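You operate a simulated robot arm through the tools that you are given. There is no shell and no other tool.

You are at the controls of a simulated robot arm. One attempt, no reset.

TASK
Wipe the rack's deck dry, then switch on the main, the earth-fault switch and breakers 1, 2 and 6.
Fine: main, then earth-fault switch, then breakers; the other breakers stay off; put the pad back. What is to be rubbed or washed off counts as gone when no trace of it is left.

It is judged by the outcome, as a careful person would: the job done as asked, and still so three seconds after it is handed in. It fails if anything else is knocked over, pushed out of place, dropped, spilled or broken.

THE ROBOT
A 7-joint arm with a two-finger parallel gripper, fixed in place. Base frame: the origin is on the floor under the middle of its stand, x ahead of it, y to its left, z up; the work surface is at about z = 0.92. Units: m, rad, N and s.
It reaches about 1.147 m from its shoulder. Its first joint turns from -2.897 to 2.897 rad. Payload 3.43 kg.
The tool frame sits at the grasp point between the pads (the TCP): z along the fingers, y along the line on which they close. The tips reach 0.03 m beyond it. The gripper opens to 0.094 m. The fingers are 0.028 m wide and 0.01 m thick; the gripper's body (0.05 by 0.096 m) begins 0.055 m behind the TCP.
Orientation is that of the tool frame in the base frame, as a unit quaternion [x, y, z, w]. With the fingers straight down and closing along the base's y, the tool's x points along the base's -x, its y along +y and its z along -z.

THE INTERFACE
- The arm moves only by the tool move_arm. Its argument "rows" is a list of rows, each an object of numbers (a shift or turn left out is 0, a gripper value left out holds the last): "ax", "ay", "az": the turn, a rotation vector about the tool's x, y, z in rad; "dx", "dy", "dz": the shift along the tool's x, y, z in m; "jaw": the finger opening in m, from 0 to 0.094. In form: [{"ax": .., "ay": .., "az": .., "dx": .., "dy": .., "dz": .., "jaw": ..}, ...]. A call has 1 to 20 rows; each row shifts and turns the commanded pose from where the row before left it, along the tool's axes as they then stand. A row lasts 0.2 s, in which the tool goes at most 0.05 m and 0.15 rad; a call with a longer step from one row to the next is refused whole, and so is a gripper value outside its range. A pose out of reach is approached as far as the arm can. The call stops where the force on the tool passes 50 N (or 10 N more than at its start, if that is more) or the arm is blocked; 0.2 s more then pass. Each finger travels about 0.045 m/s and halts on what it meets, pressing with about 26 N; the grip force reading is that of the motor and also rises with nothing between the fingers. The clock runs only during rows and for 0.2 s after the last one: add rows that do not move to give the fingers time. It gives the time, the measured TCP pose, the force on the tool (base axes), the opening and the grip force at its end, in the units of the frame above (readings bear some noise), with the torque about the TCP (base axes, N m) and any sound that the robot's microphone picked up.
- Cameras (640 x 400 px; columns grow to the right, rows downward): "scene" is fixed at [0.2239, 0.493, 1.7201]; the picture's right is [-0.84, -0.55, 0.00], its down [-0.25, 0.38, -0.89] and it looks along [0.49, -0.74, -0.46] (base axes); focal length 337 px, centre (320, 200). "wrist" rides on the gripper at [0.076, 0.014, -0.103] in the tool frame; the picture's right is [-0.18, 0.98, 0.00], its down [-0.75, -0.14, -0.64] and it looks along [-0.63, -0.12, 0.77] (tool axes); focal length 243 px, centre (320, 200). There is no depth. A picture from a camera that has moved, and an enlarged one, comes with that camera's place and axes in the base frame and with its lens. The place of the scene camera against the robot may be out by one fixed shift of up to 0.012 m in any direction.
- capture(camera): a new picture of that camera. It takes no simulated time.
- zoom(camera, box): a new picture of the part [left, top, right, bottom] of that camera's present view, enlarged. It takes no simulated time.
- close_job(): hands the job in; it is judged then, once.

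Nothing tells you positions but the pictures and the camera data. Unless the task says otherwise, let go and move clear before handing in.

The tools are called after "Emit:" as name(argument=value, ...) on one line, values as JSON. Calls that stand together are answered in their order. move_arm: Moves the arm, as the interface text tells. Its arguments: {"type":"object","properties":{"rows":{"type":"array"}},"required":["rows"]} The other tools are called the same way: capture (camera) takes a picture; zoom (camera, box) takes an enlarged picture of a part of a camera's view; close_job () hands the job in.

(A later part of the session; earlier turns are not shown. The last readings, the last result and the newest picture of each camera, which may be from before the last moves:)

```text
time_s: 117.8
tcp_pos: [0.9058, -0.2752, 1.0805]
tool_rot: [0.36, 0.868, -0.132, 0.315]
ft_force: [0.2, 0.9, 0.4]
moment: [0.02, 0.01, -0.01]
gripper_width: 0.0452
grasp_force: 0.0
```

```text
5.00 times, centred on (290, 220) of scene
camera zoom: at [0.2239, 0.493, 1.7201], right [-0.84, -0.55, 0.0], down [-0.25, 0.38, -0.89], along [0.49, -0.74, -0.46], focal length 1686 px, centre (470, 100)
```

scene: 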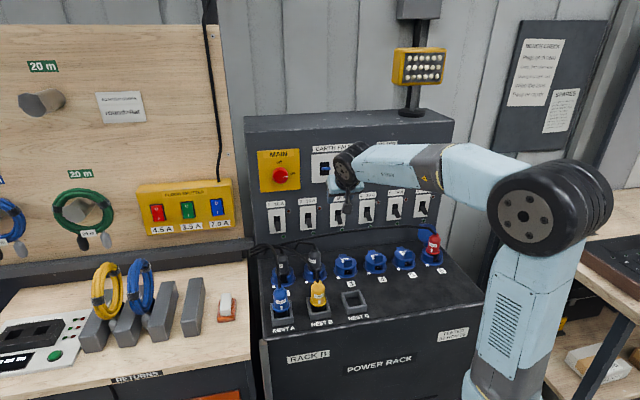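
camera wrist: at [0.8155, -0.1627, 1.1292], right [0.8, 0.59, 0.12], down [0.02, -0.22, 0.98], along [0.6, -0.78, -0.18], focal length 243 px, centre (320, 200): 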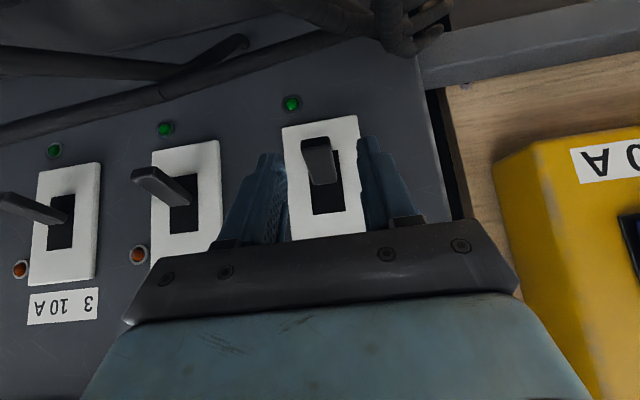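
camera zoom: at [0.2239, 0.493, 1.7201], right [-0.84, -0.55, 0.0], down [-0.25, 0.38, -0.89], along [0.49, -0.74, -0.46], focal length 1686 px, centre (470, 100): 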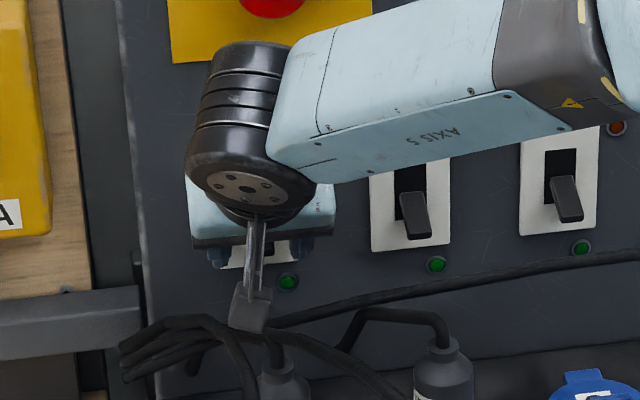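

Nearly centred. A 2 mm shift, then pinch the lever.

Emit:
move_arm(rows=[{"dy": -0.002}, {"jaw": 0.01}, {}, {}, {}, {}])

Emit:
zoom(camera="wrist", box=[230, 80, 430, 240])

```text
time_s: 119.2
tcp_pos: [0.9049, -0.2748, 1.0805]
tool_rot: [0.361, 0.868, -0.132, 0.315]
ft_force: [6.1, 2.4, 1.2]
moment: [0.02, -0.11, -0.03]
gripper_width: 0.022
grasp_force: 45.7
```

```text
2.50 times, centred on (330, 160) of wrist
camera zoom: at [0.8278, -0.1768, 1.1089], right [0.8, 0.59, 0.12], down [0.02, -0.22, 0.98], along [0.6, -0.78, -0.18], focal length 606 px, centre (295, 300)
```

zoom: 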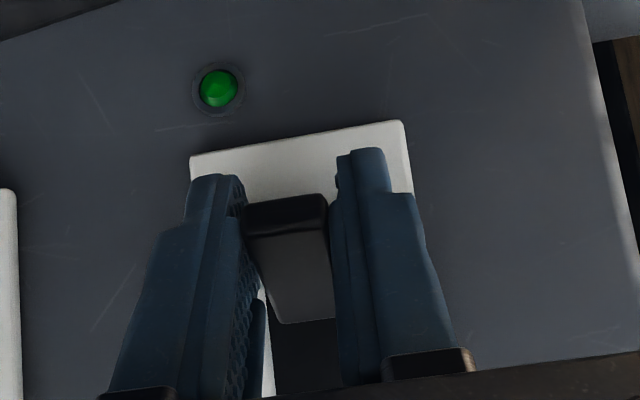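

Pinched at 22 mm. Lifting straight up in small steps.

Emit:
move_arm(rows=[{"dx": -0.0026, "dz": -0.0031}, {"dx": -0.0026, "dz": -0.0031}, {"dx": -0.0026, "dz": -0.0031}, {"dx": -0.0026, "dz": -0.0031}, {}])

Emit:
zoom(camera="wrist", box=[230, 80, 430, 240])

```text
time_s: 120.4
tcp_pos: [0.9054, -0.275, 1.0979]
tool_rot: [0.361, 0.868, -0.132, 0.316]
ft_force: [7.9, -0.7, -5.7]
moment: [0.03, 0.03, 1.09]
gripper_width: 0.0174
grasp_force: 45.3
```

```text
2.50 times, centred on (330, 160) of wrist
camera zoom: at [0.8286, -0.1774, 1.1262], right [0.8, 0.59, 0.12], down [0.02, -0.21, 0.98], along [0.6, -0.78, -0.18], focal length 606 px, centre (295, 300)
```

zoom: 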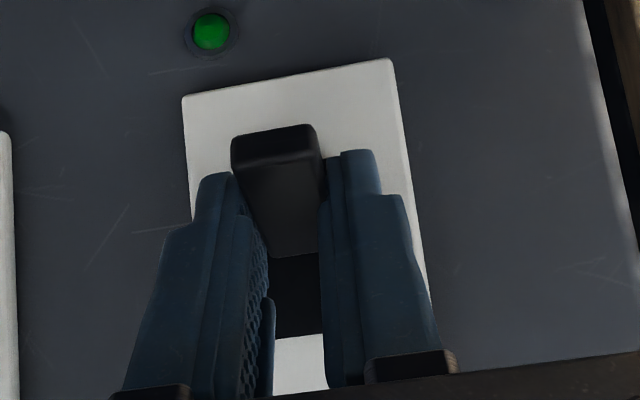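

The fingers slipped up the smooth lever, so pinching won't do; I need to push it from underneath. I'll release, back off, and check the lever is still simply "off".

Emit:
move_arm(rows=[{"jaw": 0.045}, {}, {}, {"dz": -0.02}, {"dz": -0.04}, {"dz": -0.04}, {}])

Emit:
capture(camera="wrist")

Emit:
zoom(camera="scene", box=[250, 190, 460, 300])

```text
time_s: 122.0
tcp_pos: [0.8589, -0.2298, 1.1726]
tool_rot: [0.361, 0.868, -0.132, 0.314]
ft_force: [0.1, 0.3, 0.6]
moment: [-0.01, -0.02, 0.01]
gripper_width: 0.045
grasp_force: 0.1
```

```text
taken
camera wrist: at [0.7814, -0.131, 1.2019], right [0.8, 0.59, 0.12], down [0.02, -0.22, 0.98], along [0.6, -0.78, -0.18], focal length 243 px, centre (320, 200)
```

wrist: 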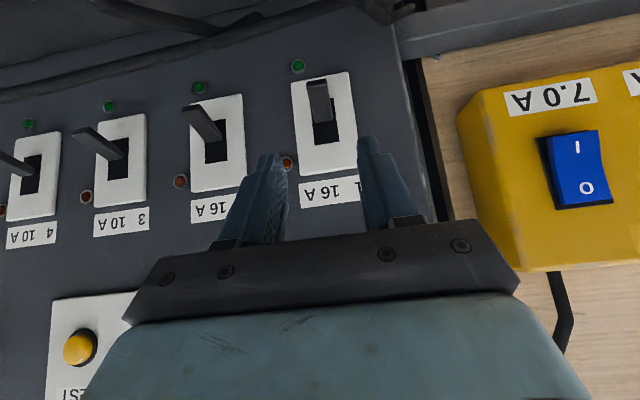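

```text
3.05 times, centred on (355, 245) of scene
camera zoom: at [0.2239, 0.493, 1.7201], right [-0.84, -0.55, 0.0], down [-0.25, 0.38, -0.89], along [0.49, -0.74, -0.46], focal length 1027 px, centre (213, 63)
```

zoom: 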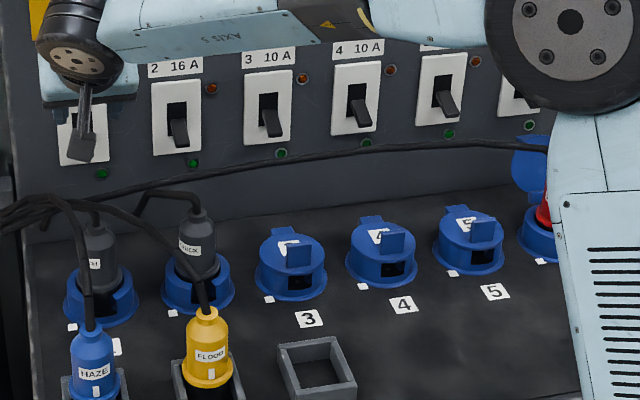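

Lever 1 is unchanged (off). I'll back up, turn the tool so the fingers are stacked vertically (as for the earth-fault lever) with a slight 10° downward tilt and jaws wide, so only the lower finger passes under the lever and the hand stays above the plugs and cables.

Emit:
move_arm(rows=[{"dz": -0.04, "dx": 0.001}, {"dz": -0.04, "dx": 0.001}, {"dz": -0.026}, {"ay": -0.1247, "jaw": 0.09}, {"ay": -0.1247}, {"ay": -0.1247}, {"ay": -0.1247}, {"ay": -0.1247}, {"ay": -0.1247}, {"ay": -0.1247}, {}])

Emit:
move_arm(rows=[{"az": 0.1309}, {"az": 0.1309}, {"az": 0.1309}, {"az": 0.1309}, {"az": 0.1309}, {"az": 0.1309}, {"az": 0.1309}, {"az": 0.1309}, {"az": 0.1309}, {"az": 0.1309}, {"az": 0.1309}, {"az": 0.1309}, {"ax": 0.0873}, {"ax": 0.0873}, {}])

Emit:
capture(camera="wrist")

Emit:
capture(camera="scene")

```text
time_s: 124.4
tcp_pos: [0.8108, -0.1798, 1.2526]
tool_rot: [0.27, 0.653, -0.272, 0.653]
ft_force: [0.0, 0.0, -1.2]
moment: [0.01, 0.0, -0.03]
gripper_width: 0.0899
grasp_force: 0.0
```

```text
time_s: 127.6
tcp_pos: [0.8102, -0.179, 1.2539]
tool_rot: [0.708, 0.292, 0.244, 0.594]
ft_force: [0.5, -0.1, 0.3]
moment: [0.0, 0.0, 0.02]
gripper_width: 0.09
grasp_force: 0.0
```

```text
taken
camera wrist: at [0.7962, -0.0562, 1.2843], right [-0.01, -0.25, 0.97], down [-1.0, -0.06, -0.02], along [0.07, -0.97, -0.25], focal length 243 px, centre (320, 200)
```

wrist: 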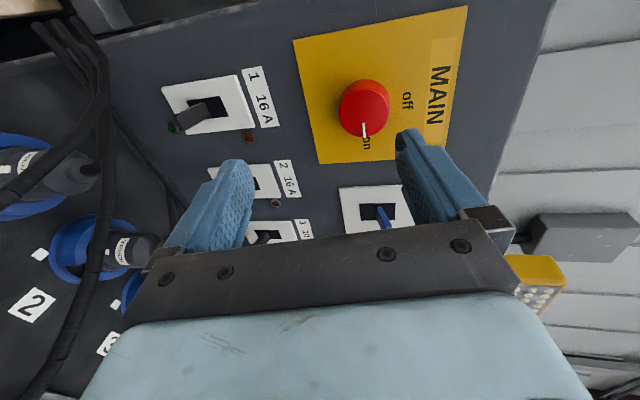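

```text
taken
```

scene: 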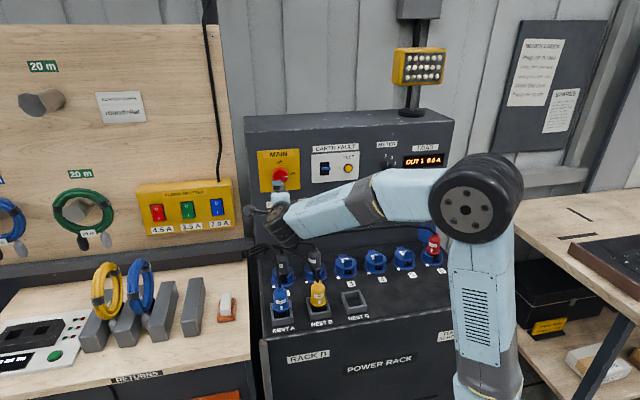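

Orientation reached. Before descending, I'll look closely at the plugs and cables under breakers 1 and 2 from here.

Emit:
zoom(camera="wrist", box=[0, 0, 320, 240])

Emit:
zoom(camera="scene", box=[245, 200, 345, 275])

```text
1.67 times, centred on (160, 120) of wrist
camera zoom: at [0.7962, -0.0562, 1.2843], right [-0.01, -0.25, 0.97], down [-1.0, -0.06, -0.02], along [0.07, -0.97, -0.25], focal length 404 px, centre (587, 333)
```

zoom: 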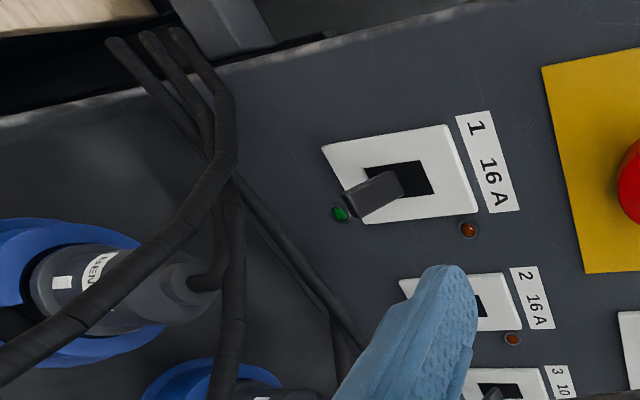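

```text
5.33 times, centred on (295, 238) of scene
camera zoom: at [0.2239, 0.493, 1.7201], right [-0.84, -0.55, 0.0], down [-0.25, 0.38, -0.89], along [0.49, -0.74, -0.46], focal length 1798 px, centre (453, 0)
```

zoom: 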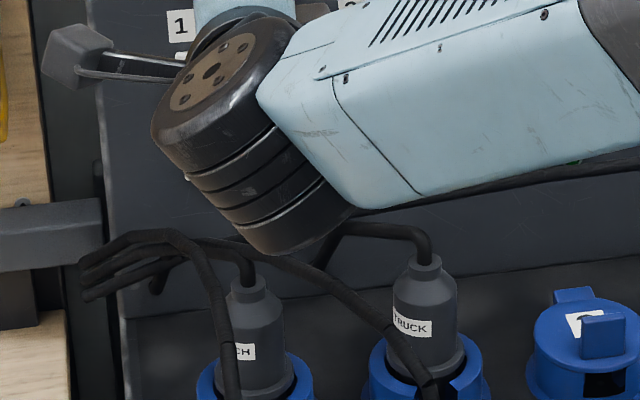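

Cables near breaker 1 top out around z≈1.03–1.05. I'll tilt to 15°, set the jaws to 70 mm, and descend to a standoff in front of lever 1.

Emit:
move_arm(rows=[{"ax": 0.0873, "jaw": 0.07}, {"dy": -0.03, "dz": 0.015}, {"dy": -0.03, "dz": 0.02}, {"dy": -0.03, "dz": 0.02}, {"dy": -0.0313, "dz": 0.02}, {"dz": 0.0181}, {}])

Emit:
capture(camera="wrist")

Emit:
zoom(camera="scene", box=[235, 170, 355, 270])

```text
time_s: 129.2
tcp_pos: [0.8537, -0.2214, 1.1106]
tool_rot: [0.734, 0.303, 0.23, 0.563]
ft_force: [0.2, 0.3, 1.1]
moment: [0.03, 0.01, -0.05]
gripper_width: 0.07
grasp_force: 0.2
```

```text
taken
camera wrist: at [0.8401, -0.1009, 1.151], right [0.05, -0.31, 0.95], down [-1.0, -0.06, 0.03], along [0.05, -0.95, -0.31], focal length 243 px, centre (320, 200)
```

wrist: 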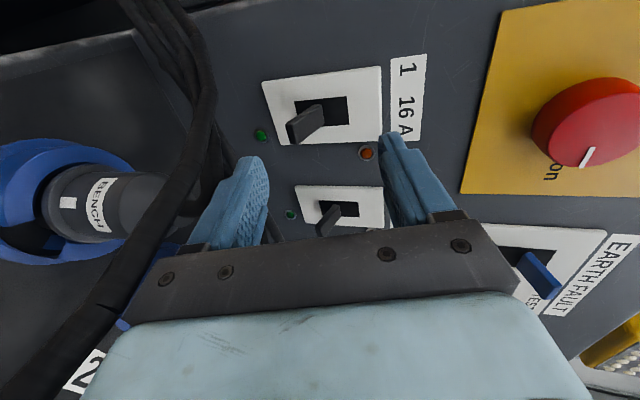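

```text
4.00 times, centred on (295, 220) of scene
camera zoom: at [0.2239, 0.493, 1.7201], right [-0.84, -0.55, 0.0], down [-0.25, 0.38, -0.89], along [0.49, -0.74, -0.46], focal length 1348 px, centre (420, 120)
```

zoom: 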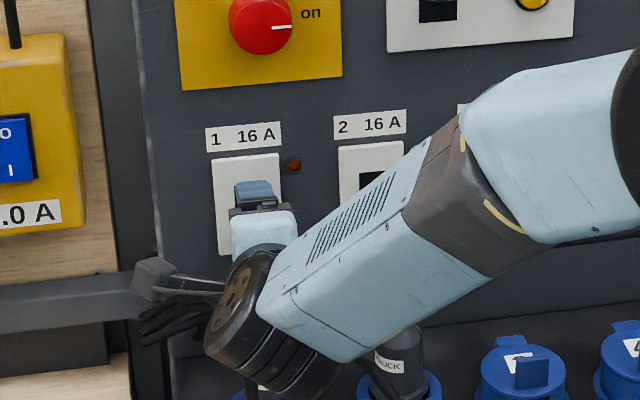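

The fingers straddle lever 1's height: lower finger below, upper above. A cable runs ~2 cm beneath the hand, so I'll advance carefully in steps with checks.

Emit:
move_arm(rows=[{"dz": 0.015}, {"dz": 0.015}, {"dz": 0.01}, {}])

Emit:
capture(camera="wrist")

Emit:
zoom(camera="scene", box=[235, 170, 355, 270])

```text
time_s: 130.2
tcp_pos: [0.8793, -0.2511, 1.1004]
tool_rot: [0.733, 0.302, 0.23, 0.564]
ft_force: [-0.5, 0.3, 0.3]
moment: [-0.01, 0.02, -0.01]
gripper_width: 0.0703
grasp_force: 0.0
```

```text
taken
camera wrist: at [0.8665, -0.1294, 1.1407], right [0.05, -0.31, 0.95], down [-1.0, -0.06, 0.03], along [0.05, -0.95, -0.31], focal length 243 px, centre (320, 200)
```

wrist: 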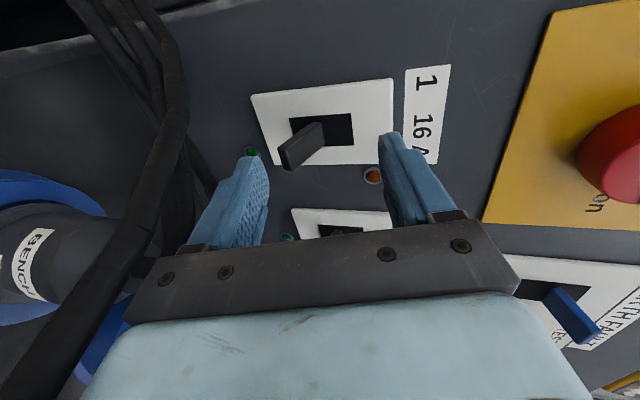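

```text
4.00 times, centred on (295, 220) of scene
camera zoom: at [0.2239, 0.493, 1.7201], right [-0.84, -0.55, 0.0], down [-0.25, 0.38, -0.89], along [0.49, -0.74, -0.46], focal length 1348 px, centre (420, 120)
```

zoom: 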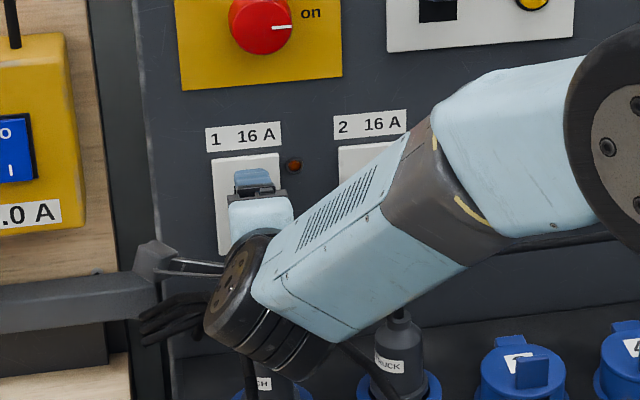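

Clear so far (no force). Advancing the remaining 30 mm so the lower finger goes under the lever tip.

Emit:
move_arm(rows=[{"dz": 0.012}, {"dz": 0.01}, {"dz": 0.007}, {}])

Emit:
zoom(camera="wrist", box=[190, 90, 450, 250])

Emit:
zoom(camera="scene", box=[235, 170, 355, 270])

```text
time_s: 131.2
tcp_pos: [0.8973, -0.2701, 1.093]
tool_rot: [0.734, 0.303, 0.231, 0.563]
ft_force: [1.2, 0.4, 0.0]
moment: [-0.02, 0.03, 0.04]
gripper_width: 0.07
grasp_force: 0.0
```

```text
2.46 times, centred on (320, 170) of wrist
camera zoom: at [0.8855, -0.1481, 1.1326], right [0.05, -0.31, 0.95], down [-1.0, -0.06, 0.03], along [0.05, -0.95, -0.31], focal length 597 px, centre (320, 274)
```

zoom: 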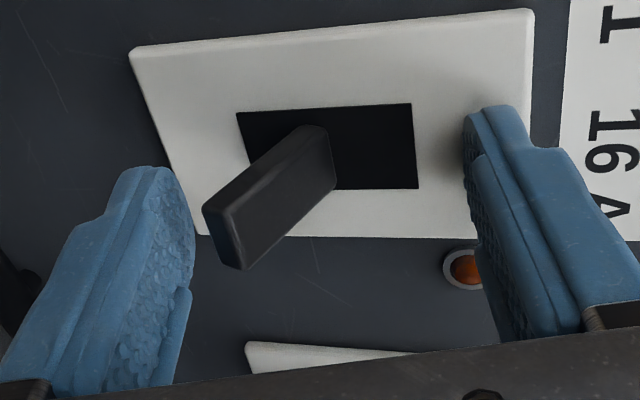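

```text
4.00 times, centred on (295, 220) of scene
camera zoom: at [0.2239, 0.493, 1.7201], right [-0.84, -0.55, 0.0], down [-0.25, 0.38, -0.89], along [0.49, -0.74, -0.46], focal length 1348 px, centre (420, 120)
```

zoom: 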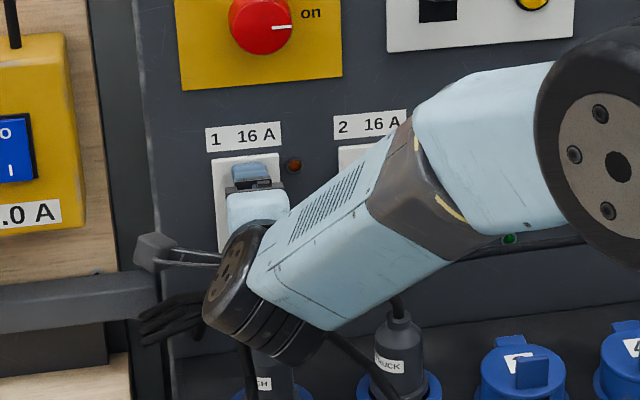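

The lower finger is right beneath the lever tip. Lifting straight up in small steps.

Emit:
move_arm(rows=[{"dy": 0.0039, "dz": -0.001}, {"dy": 0.0039, "dz": -0.001}, {"dy": 0.0039, "dz": -0.001}, {"dy": 0.0039, "dz": -0.001}, {"dy": 0.0039, "dz": -0.001}, {}])

Emit:
zoom(camera="wrist", box=[190, 90, 450, 250])

```text
time_s: 132.6
tcp_pos: [0.898, -0.2706, 1.113]
tool_rot: [0.734, 0.302, 0.231, 0.562]
ft_force: [0.0, 0.6, -0.2]
moment: [0.02, -0.01, 0.0]
gripper_width: 0.0701
grasp_force: 0.2
```

```text
2.46 times, centred on (320, 170) of wrist
camera zoom: at [0.8863, -0.1487, 1.153], right [0.05, -0.31, 0.95], down [-1.0, -0.06, 0.03], along [0.05, -0.95, -0.31], focal length 597 px, centre (320, 274)
```

zoom: 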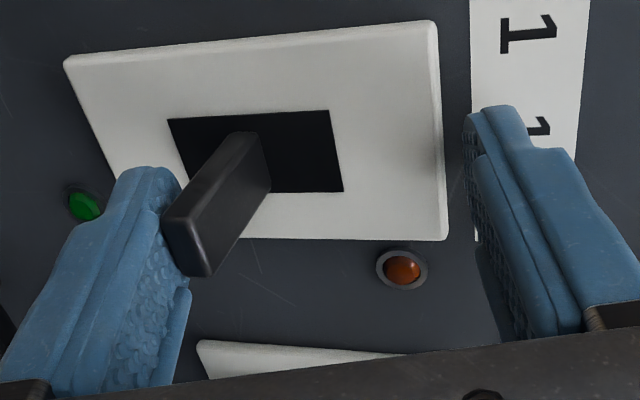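

Contact with the lever's underside. Continuing upward.

Emit:
move_arm(rows=[{"dy": 0.0039, "dz": -0.001}, {"dy": 0.0039, "dz": -0.001}, {"dy": 0.0029, "dz": -0.0008}, {}])

Emit:
zoom(camera="wrist", box=[190, 90, 450, 250])

```text
time_s: 133.6
tcp_pos: [0.8984, -0.2699, 1.1256]
tool_rot: [0.734, 0.303, 0.23, 0.562]
ft_force: [-0.1, 0.0, -0.7]
moment: [-0.02, 0.02, 0.03]
gripper_width: 0.0701
grasp_force: 0.0
```

```text
2.46 times, centred on (320, 170) of wrist
camera zoom: at [0.886, -0.1486, 1.1649], right [0.05, -0.31, 0.95], down [-1.0, -0.06, 0.03], along [0.05, -0.95, -0.31], focal length 597 px, centre (320, 274)
```

zoom: 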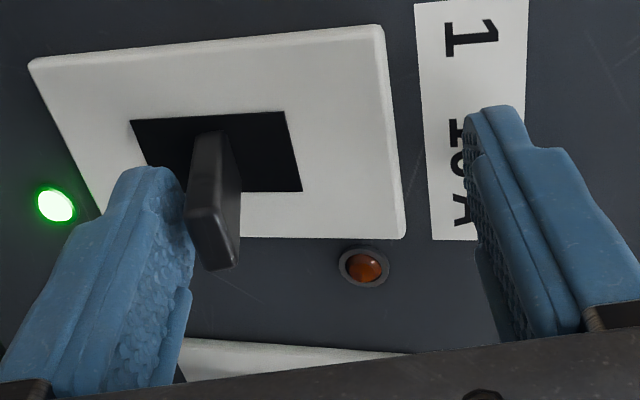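

Breaker 1's green lamp lit up – it is on. Lowering slightly and backing straight out.

Emit:
move_arm(rows=[{"dy": -0.005, "dz": 0.0}, {"dz": -0.025}, {"dz": -0.035}, {"dz": -0.03}, {}])

Emit:
capture(camera="wrist")

Emit:
zoom(camera="scene", box=[245, 140, 455, 280])

```text
time_s: 134.8
tcp_pos: [0.8367, -0.2089, 1.1432]
tool_rot: [0.734, 0.303, 0.231, 0.562]
ft_force: [-1.2, 0.3, 0.6]
moment: [0.03, -0.01, -0.01]
gripper_width: 0.0703
grasp_force: 0.0
```

```text
taken
camera wrist: at [0.8247, -0.0863, 1.1835], right [0.05, -0.31, 0.95], down [-1.0, -0.06, 0.03], along [0.05, -0.95, -0.31], focal length 243 px, centre (320, 200)
```

wrist: 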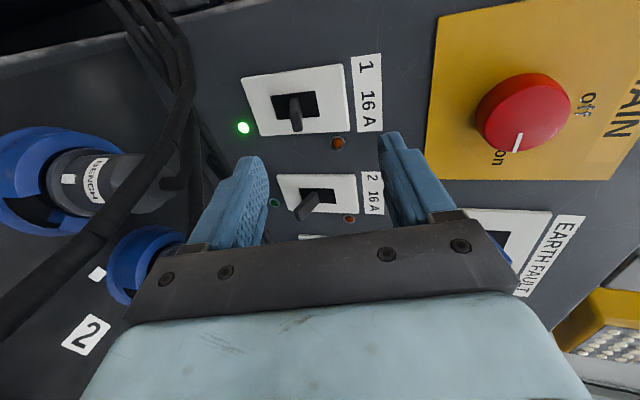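

```text
2.86 times, centred on (350, 210) of scene
camera zoom: at [0.2239, 0.493, 1.7201], right [-0.84, -0.55, 0.0], down [-0.25, 0.38, -0.89], along [0.49, -0.74, -0.46], focal length 963 px, centre (234, 171)
```

zoom: 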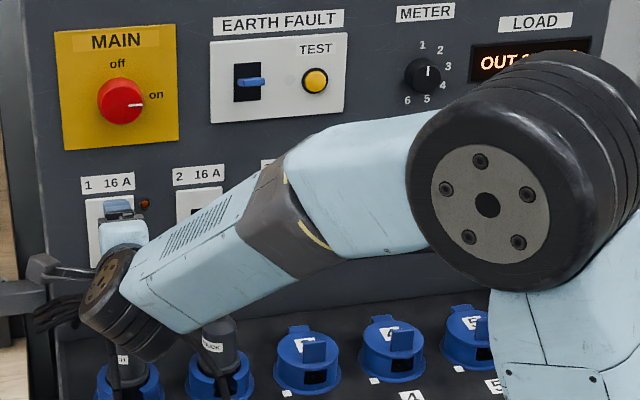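

Breaker 1 stays on with its lamp lit. Moving sideways to breaker 2, then to its standoff.

Emit:
move_arm(rows=[{"dx": -0.038}, {"dx": -0.04}, {"dx": -0.038}, {"dy": -0.0126, "dz": 0.01}, {"dy": -0.0126, "dz": 0.0178}, {}])

Emit:
capture(camera="wrist")

Emit:
zoom(camera="scene", box=[245, 170, 405, 280])

```text
time_s: 136.2
tcp_pos: [0.7692, -0.3035, 1.1136]
tool_rot: [0.734, 0.303, 0.231, 0.563]
ft_force: [0.1, -0.1, -0.2]
moment: [0.0, 0.08, 0.01]
gripper_width: 0.0699
grasp_force: 0.1
```

```text
taken
camera wrist: at [0.7562, -0.1826, 1.153], right [0.05, -0.31, 0.95], down [-1.0, -0.06, 0.03], along [0.05, -0.95, -0.31], focal length 243 px, centre (320, 200)
```

wrist: 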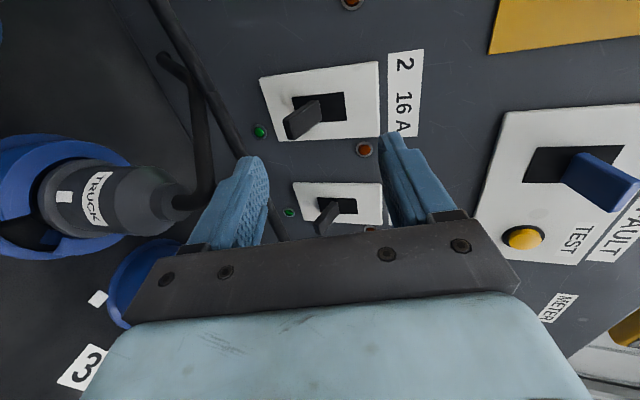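

```text
3.64 times, centred on (325, 225) of scene
camera zoom: at [0.2239, 0.493, 1.7201], right [-0.84, -0.55, 0.0], down [-0.25, 0.38, -0.89], along [0.49, -0.74, -0.46], focal length 1226 px, centre (302, 109)
```

zoom: 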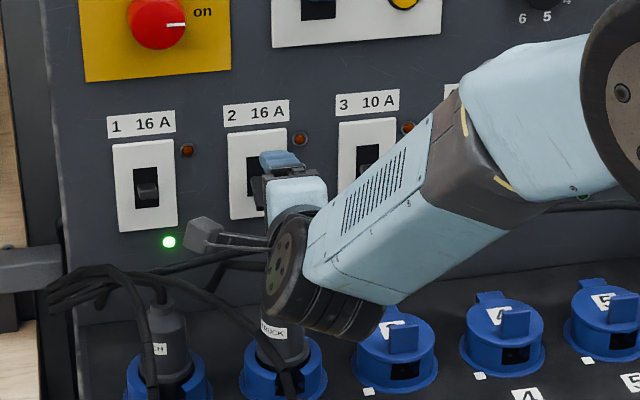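

Good alignment; the TRUCK cable lies about 2 cm below the lower finger's path. Small 3 mm correction, then advancing.

Emit:
move_arm(rows=[{"dx": 0.003}, {"dz": 0.015}, {"dz": 0.015}, {"dz": 0.01}, {}])

Emit:
zoom(camera="wrist", box=[130, 60, 450, 260])

```text
time_s: 137.4
tcp_pos: [0.7981, -0.3288, 1.1021]
tool_rot: [0.734, 0.302, 0.231, 0.563]
ft_force: [-0.5, -0.3, 0.0]
moment: [0.0, 0.01, -0.04]
gripper_width: 0.0702
grasp_force: 0.0
```

```text
2.00 times, centred on (290, 160) of wrist
camera zoom: at [0.7859, -0.2082, 1.1412], right [0.05, -0.31, 0.95], down [-1.0, -0.06, 0.03], along [0.05, -0.95, -0.31], focal length 485 px, centre (380, 280)
```

zoom: 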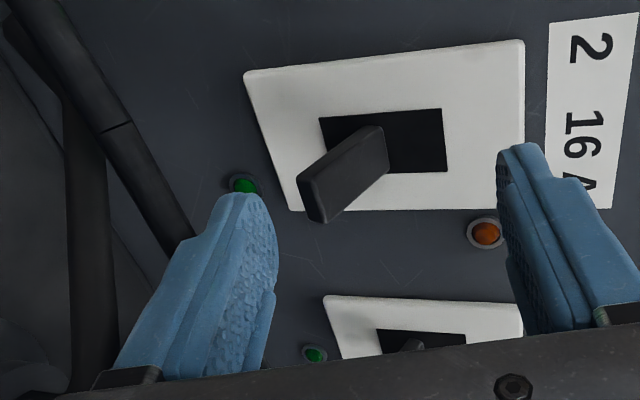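

Emit:
move_arm(rows=[{"dz": 0.012}, {"dz": 0.01}, {"dz": 0.007}, {}])

Emit:
zoom(camera="wrist", box=[190, 90, 450, 250])

Emit:
zoom(camera="scene", box=[245, 170, 405, 280])

```text
time_s: 138.4
tcp_pos: [0.8182, -0.3487, 1.0945]
tool_rot: [0.734, 0.303, 0.231, 0.563]
ft_force: [1.0, -0.6, 0.1]
moment: [0.02, -0.04, -0.01]
gripper_width: 0.0699
grasp_force: 0.1
```

```text
2.46 times, centred on (320, 170) of wrist
camera zoom: at [0.8057, -0.2267, 1.1337], right [0.05, -0.31, 0.95], down [-1.0, -0.06, 0.03], along [0.05, -0.95, -0.31], focal length 597 px, centre (320, 274)
```

zoom: 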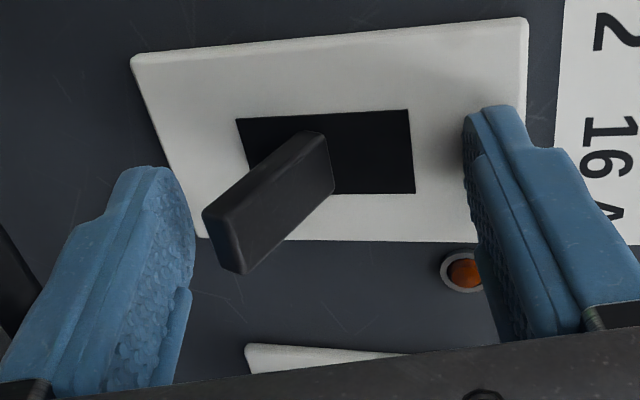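

```text
3.64 times, centred on (325, 225) of scene
camera zoom: at [0.2239, 0.493, 1.7201], right [-0.84, -0.55, 0.0], down [-0.25, 0.38, -0.89], along [0.49, -0.74, -0.46], focal length 1226 px, centre (302, 109)
```

zoom: 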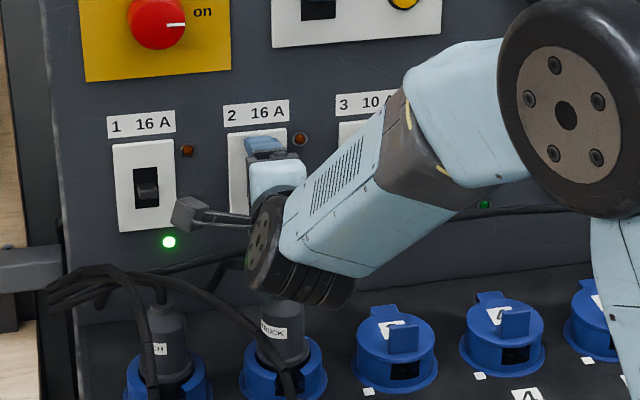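

Same picture as at breaker 1. Lifting the same way.

Emit:
move_arm(rows=[{"dy": 0.0039, "dz": -0.001}, {"dy": 0.0039, "dz": -0.001}, {"dy": 0.0039, "dz": -0.001}, {"dy": 0.0039, "dz": -0.001}, {"dy": 0.0039, "dz": -0.001}, {"dy": 0.0039, "dz": -0.001}, {"dy": 0.0039, "dz": -0.001}, {"dy": 0.0029, "dz": -0.0008}, {}])

Emit:
zoom(camera="wrist", box=[190, 90, 450, 250])

```text
time_s: 140.4
tcp_pos: [0.8181, -0.3485, 1.1245]
tool_rot: [0.735, 0.302, 0.23, 0.562]
ft_force: [-0.5, 0.3, 0.3]
moment: [0.0, 0.0, 0.02]
gripper_width: 0.07
grasp_force: 0.0
```

```text
2.46 times, centred on (320, 170) of wrist
camera zoom: at [0.8056, -0.2267, 1.1651], right [0.05, -0.31, 0.95], down [-1.0, -0.06, 0.03], along [0.05, -0.95, -0.31], focal length 597 px, centre (320, 274)
```

zoom: 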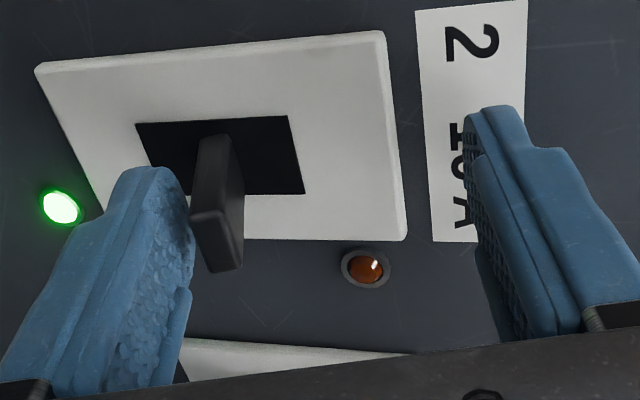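

Breaker 2's lamp is lit too. Backing out, then moving across toward breaker 6 in stages, watching that the arm follows.

Emit:
move_arm(rows=[{"dy": -0.005}, {"dz": -0.025}, {"dz": -0.035}, {"dz": -0.03}, {}])

Emit:
move_arm(rows=[{"dy": 0.02, "dx": -0.02}, {"dx": -0.04}, {"dx": -0.04}, {"dx": -0.04}, {"dx": -0.04}, {"dx": -0.04}, {}])

Emit:
capture(camera="scene")

Emit:
capture(camera="wrist")

```text
time_s: 141.6
tcp_pos: [0.7567, -0.285, 1.1449]
tool_rot: [0.734, 0.303, 0.23, 0.563]
ft_force: [-0.4, 0.9, 0.8]
moment: [-0.04, 0.02, -0.01]
gripper_width: 0.0701
grasp_force: 0.1
```

```text
time_s: 143.2
tcp_pos: [0.6033, -0.4443, 1.1619]
tool_rot: [0.734, 0.303, 0.231, 0.563]
ft_force: [-0.7, -0.3, 0.0]
moment: [0.04, -0.03, 0.02]
gripper_width: 0.0701
grasp_force: 0.0
```

```text
taken
```

scene: 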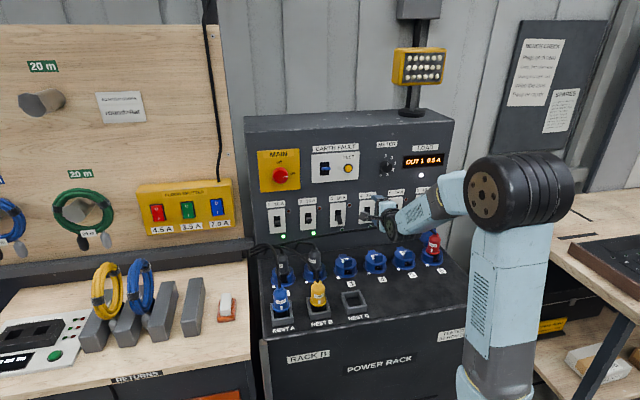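

```text
taken
camera wrist: at [0.5914, -0.3227, 1.2022], right [0.05, -0.31, 0.95], down [-1.0, -0.06, 0.03], along [0.05, -0.95, -0.31], focal length 243 px, centre (320, 200)
```

wrist: 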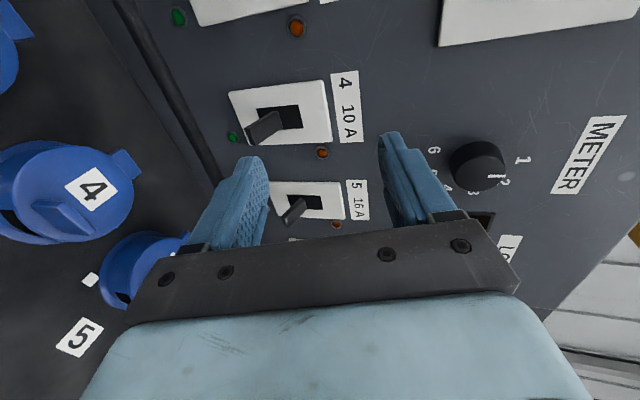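

Tracking well. Continuing to breaker 6 at the same raised height.

Emit:
move_arm(rows=[{"dx": -0.04}, {"dx": -0.04}, {"dx": -0.04}, {"dx": -0.04}, {"dx": -0.04}, {"dx": -0.04}, {}])

Emit:
capture(camera="scene")

Emit:
capture(camera="wrist")

```text
time_s: 144.8
tcp_pos: [0.4332, -0.6132, 1.164]
tool_rot: [0.734, 0.303, 0.231, 0.563]
ft_force: [-1.8, -0.1, -0.3]
moment: [-0.02, 0.0, 0.0]
gripper_width: 0.07
grasp_force: 0.0
```

```text
taken
```

scene: 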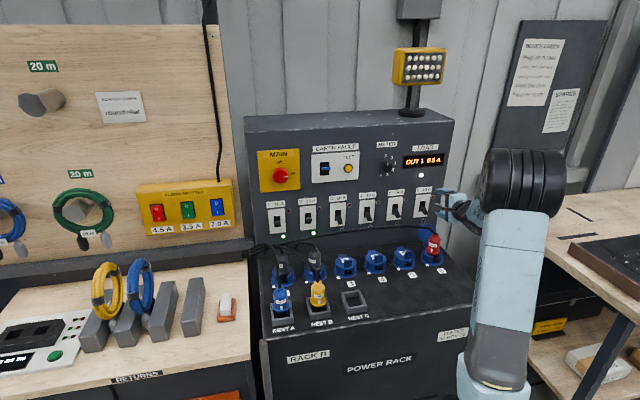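

```text
taken
camera wrist: at [0.4207, -0.4911, 1.2046], right [0.05, -0.31, 0.95], down [-1.0, -0.06, 0.03], along [0.05, -0.95, -0.31], focal length 243 px, centre (320, 200)
```

wrist: 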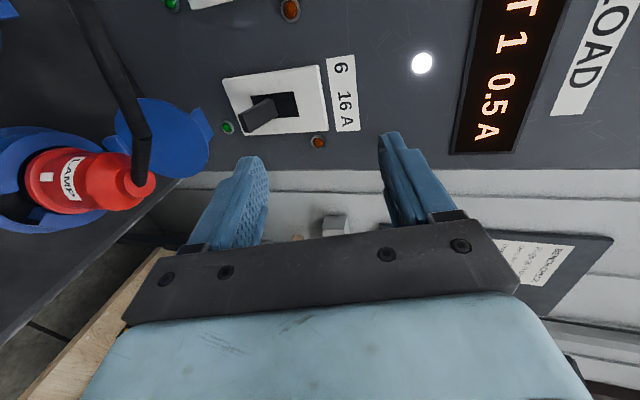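

Breaker 6's area is reached in the same attitude. The LAMP plug, its cable and the open blue lid are close below, so I'll zoom in to measure them before descending.

Emit:
zoom(camera="wrist", box=[60, 40, 360, 240])

Emit:
zoom(camera="scene", box=[390, 180, 480, 280])

```text
2.00 times, centred on (210, 140) of wrist
camera zoom: at [0.4207, -0.4911, 1.2046], right [0.05, -0.31, 0.95], down [-1.0, -0.06, 0.03], along [0.05, -0.95, -0.31], focal length 485 px, centre (540, 320)
```

zoom: 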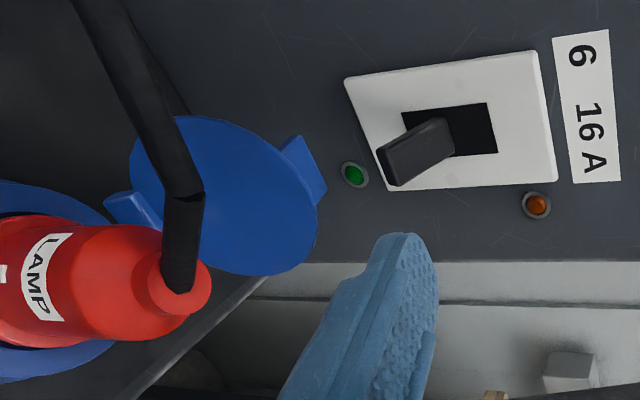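

```text
4.00 times, centred on (435, 230) of scene
camera zoom: at [0.2239, 0.493, 1.7201], right [-0.84, -0.55, 0.0], down [-0.25, 0.38, -0.89], along [0.49, -0.74, -0.46], focal length 1348 px, centre (-140, 80)
```

zoom: 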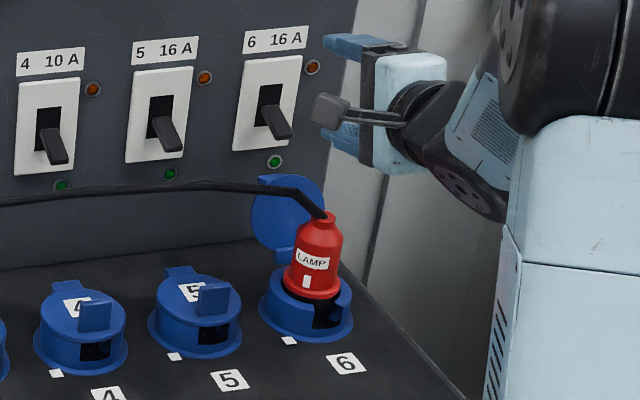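

Measured: cable elbow of the LAMP plug at about (r 0.091, n -0.740, z 1.065), plug top z≈1.037, lid top z≈1.00; lever 6 at r≈0.124. The lower finger passes to the right of and above the cable with 1.5–2 cm to spare. Descending to standoff.

Emit:
move_arm(rows=[{"dy": -0.015, "dz": 0.008}, {"dy": -0.015, "dz": 0.01}, {"dy": -0.0152, "dz": 0.0098}, {}])

Emit:
capture(camera="wrist")

Emit:
zoom(camera="scene", box=[390, 180, 480, 280])

```text
time_s: 145.8
tcp_pos: [0.4445, -0.622, 1.1134]
tool_rot: [0.734, 0.302, 0.231, 0.563]
ft_force: [-0.8, -0.4, -0.3]
moment: [0.02, -0.03, 0.01]
gripper_width: 0.0701
grasp_force: 0.0
```

```text
taken
camera wrist: at [0.431, -0.5012, 1.1536], right [0.05, -0.31, 0.95], down [-1.0, -0.06, 0.03], along [0.05, -0.95, -0.31], focal length 243 px, centre (320, 200)
```

wrist: 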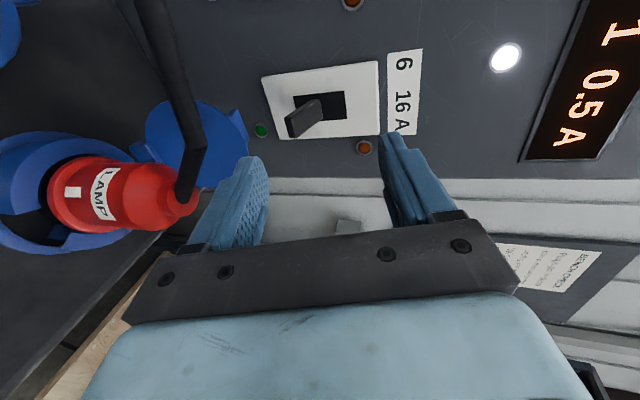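

```text
4.00 times, centred on (435, 230) of scene
camera zoom: at [0.2239, 0.493, 1.7201], right [-0.84, -0.55, 0.0], down [-0.25, 0.38, -0.89], along [0.49, -0.74, -0.46], focal length 1348 px, centre (-140, 80)
```

zoom: 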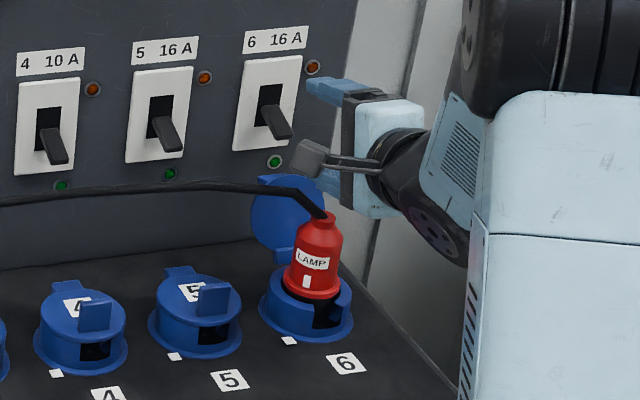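

Alignment matches the previous breakers. Advancing in steps.

Emit:
move_arm(rows=[{"dz": 0.012}, {"dz": 0.014}, {"dz": 0.014}, {}])

Emit:
capture(camera="wrist")

Emit:
zoom(camera="scene", box=[390, 180, 480, 280])

```text
time_s: 146.8
tcp_pos: [0.4688, -0.6507, 1.1026]
tool_rot: [0.733, 0.303, 0.231, 0.563]
ft_force: [-0.3, -0.4, -0.2]
moment: [-0.05, 0.01, -0.03]
gripper_width: 0.07
grasp_force: 0.1
```

```text
taken
camera wrist: at [0.4577, -0.53, 1.1426], right [0.05, -0.31, 0.95], down [-1.0, -0.06, 0.03], along [0.05, -0.95, -0.31], focal length 243 px, centre (320, 200)
```

wrist: 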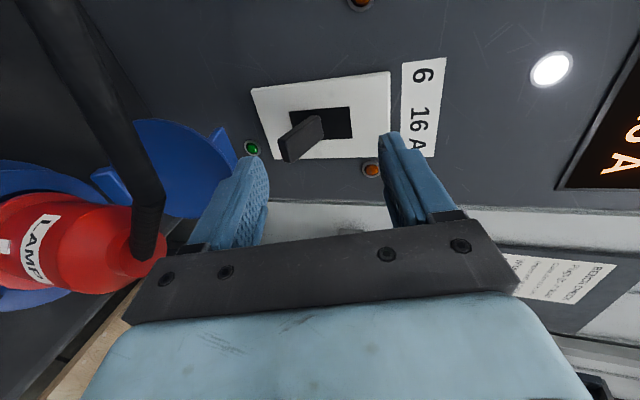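

```text
4.00 times, centred on (435, 230) of scene
camera zoom: at [0.2239, 0.493, 1.7201], right [-0.84, -0.55, 0.0], down [-0.25, 0.38, -0.89], along [0.49, -0.74, -0.46], focal length 1348 px, centre (-140, 80)
```

zoom: 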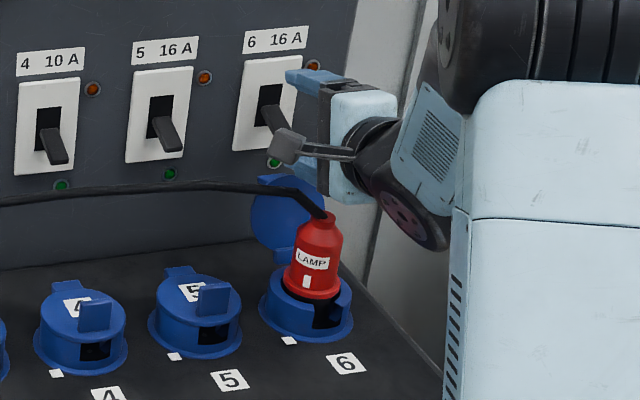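

To widen the margin to the LAMP cable, I'll shift 5 mm right and 2 mm up (the finger still fully covers the lever), then advance the remaining 29 mm.

Emit:
move_arm(rows=[{"dx": -0.005, "dy": 0.002}, {"dz": 0.01}, {"dz": 0.01}, {"dz": 0.009}, {}])

Emit:
capture(camera="wrist")

Emit:
zoom(camera="wrist", box=[190, 90, 450, 250])

Emit:
zoom(camera="scene", box=[390, 180, 480, 280])

```text
time_s: 148.0
tcp_pos: [0.486, -0.6751, 1.0967]
tool_rot: [0.734, 0.302, 0.231, 0.563]
ft_force: [0.6, 0.7, -0.1]
moment: [0.03, 0.01, -0.03]
gripper_width: 0.0702
grasp_force: 0.1
```

```text
taken
camera wrist: at [0.4744, -0.5546, 1.1378], right [0.05, -0.31, 0.95], down [-1.0, -0.06, 0.03], along [0.05, -0.95, -0.31], focal length 243 px, centre (320, 200)
```

wrist: 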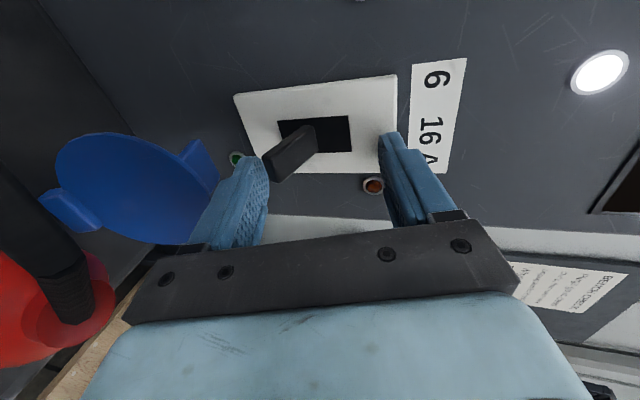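

```text
2.46 times, centred on (320, 170) of wrist
camera zoom: at [0.4744, -0.5546, 1.1378], right [0.05, -0.31, 0.95], down [-1.0, -0.06, 0.03], along [0.05, -0.95, -0.31], focal length 597 px, centre (320, 274)
```

zoom: 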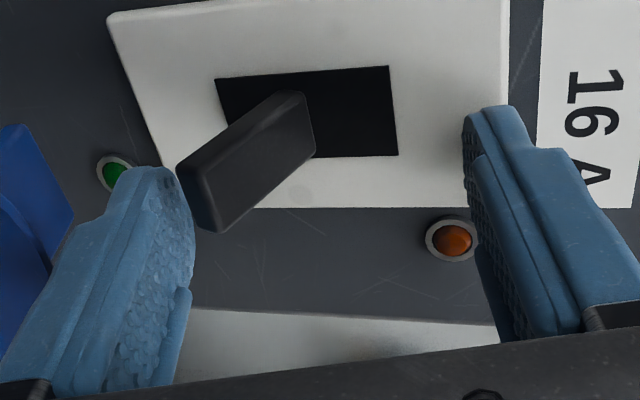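

```text
4.00 times, centred on (435, 230) of scene
camera zoom: at [0.2239, 0.493, 1.7201], right [-0.84, -0.55, 0.0], down [-0.25, 0.38, -0.89], along [0.49, -0.74, -0.46], focal length 1348 px, centre (-140, 80)
```

zoom: 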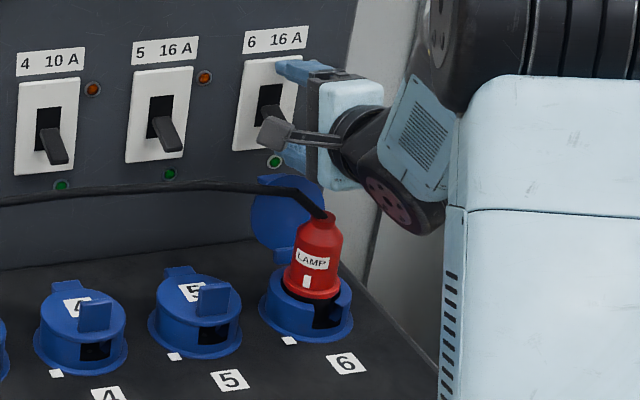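

Clear of the cable by about 2 cm. The lever sits toward the left part of the finger, so I'll shift 3 mm back left and lift as before.

Emit:
move_arm(rows=[{"dx": 0.003}, {"dy": 0.0029, "dz": -0.0008}, {"dy": 0.0039, "dz": -0.001}, {"dy": 0.0039, "dz": -0.001}, {"dy": 0.0039, "dz": -0.001}, {}])

Emit:
zoom(camera="wrist", box=[190, 90, 450, 250])

```text
time_s: 149.4
tcp_pos: [0.4898, -0.6735, 1.112]
tool_rot: [0.734, 0.303, 0.232, 0.562]
ft_force: [0.3, 0.9, -0.2]
moment: [0.04, 0.02, -0.01]
gripper_width: 0.0703
grasp_force: 0.5
```

```text
2.46 times, centred on (320, 170) of wrist
camera zoom: at [0.4766, -0.5518, 1.1522], right [0.05, -0.31, 0.95], down [-1.0, -0.06, 0.03], along [0.05, -0.95, -0.31], focal length 597 px, centre (320, 274)
```

zoom: 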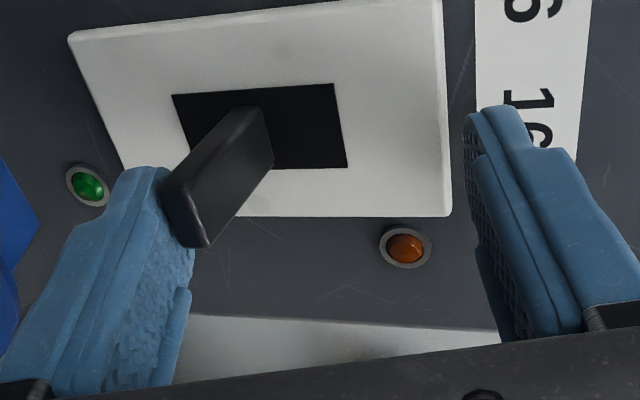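

Lever 6 is riding on the finger. Continuing upward.

Emit:
move_arm(rows=[{"dy": 0.0039, "dz": -0.001}, {"dy": 0.0039, "dz": -0.001}, {"dy": 0.0039, "dz": -0.001}, {"dy": 0.002, "dz": -0.0005}, {}])

Emit:
zoom(camera="wrist", box=[190, 90, 450, 250])

```text
time_s: 150.6
tcp_pos: [0.489, -0.6726, 1.1285]
tool_rot: [0.734, 0.303, 0.231, 0.562]
ft_force: [0.0, 0.1, -0.6]
moment: [0.02, 0.02, 0.02]
gripper_width: 0.0701
grasp_force: 0.0
```

```text
2.46 times, centred on (320, 170) of wrist
camera zoom: at [0.4767, -0.5516, 1.1671], right [0.05, -0.31, 0.95], down [-1.0, -0.06, 0.03], along [0.05, -0.95, -0.31], focal length 597 px, centre (320, 274)
```

zoom: 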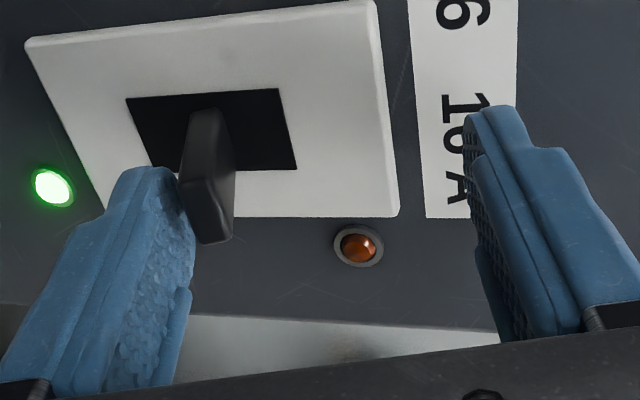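

Breaker 6's lamp is lit. Lowering slightly, backing straight out, and moving well clear.

Emit:
move_arm(rows=[{"dy": -0.004}, {"dz": -0.025}, {"dz": -0.035}, {"dz": -0.035}, {"dy": 0.03}, {"dy": 0.04}, {"dy": 0.04, "dz": -0.02}, {"dy": 0.03, "dz": -0.03}, {}])

Emit:
capture(camera="scene")

Emit:
capture(camera="wrist")

Emit:
zoom(camera="scene", box=[240, 120, 470, 260])

```text
time_s: 152.6
tcp_pos: [0.4171, -0.5973, 1.2949]
tool_rot: [0.734, 0.302, 0.231, 0.563]
ft_force: [0.0, 0.1, -0.3]
moment: [0.02, 0.01, 0.01]
gripper_width: 0.07
grasp_force: 0.0
```

```text
taken
```

scene: 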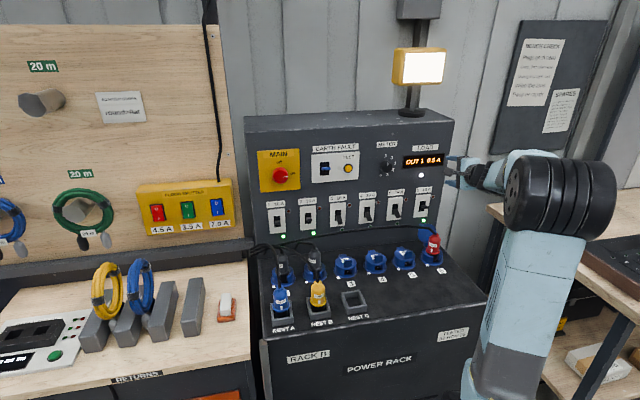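

```text
taken
camera wrist: at [0.4037, -0.4759, 1.3357], right [0.05, -0.31, 0.95], down [-1.0, -0.06, 0.03], along [0.05, -0.95, -0.31], focal length 243 px, centre (320, 200)
```

wrist: 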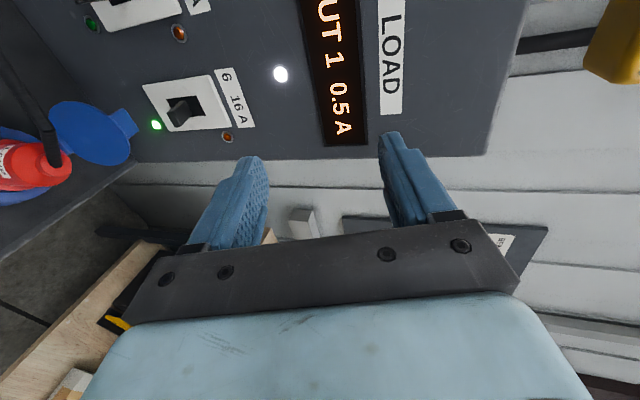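

```text
2.78 times, centred on (355, 190) of scene
camera zoom: at [0.2239, 0.493, 1.7201], right [-0.84, -0.55, 0.0], down [-0.25, 0.38, -0.89], along [0.49, -0.74, -0.46], focal length 938 px, centre (223, 228)
```

zoom: 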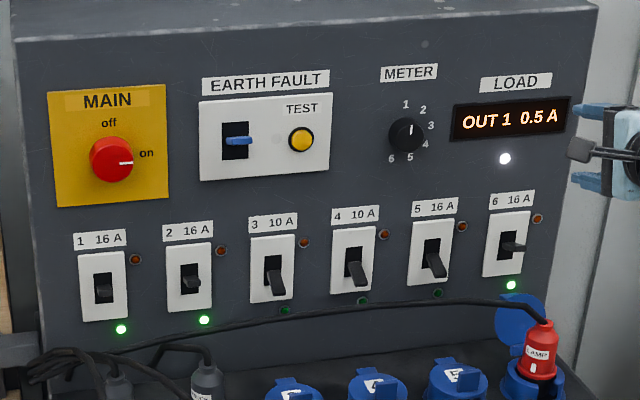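

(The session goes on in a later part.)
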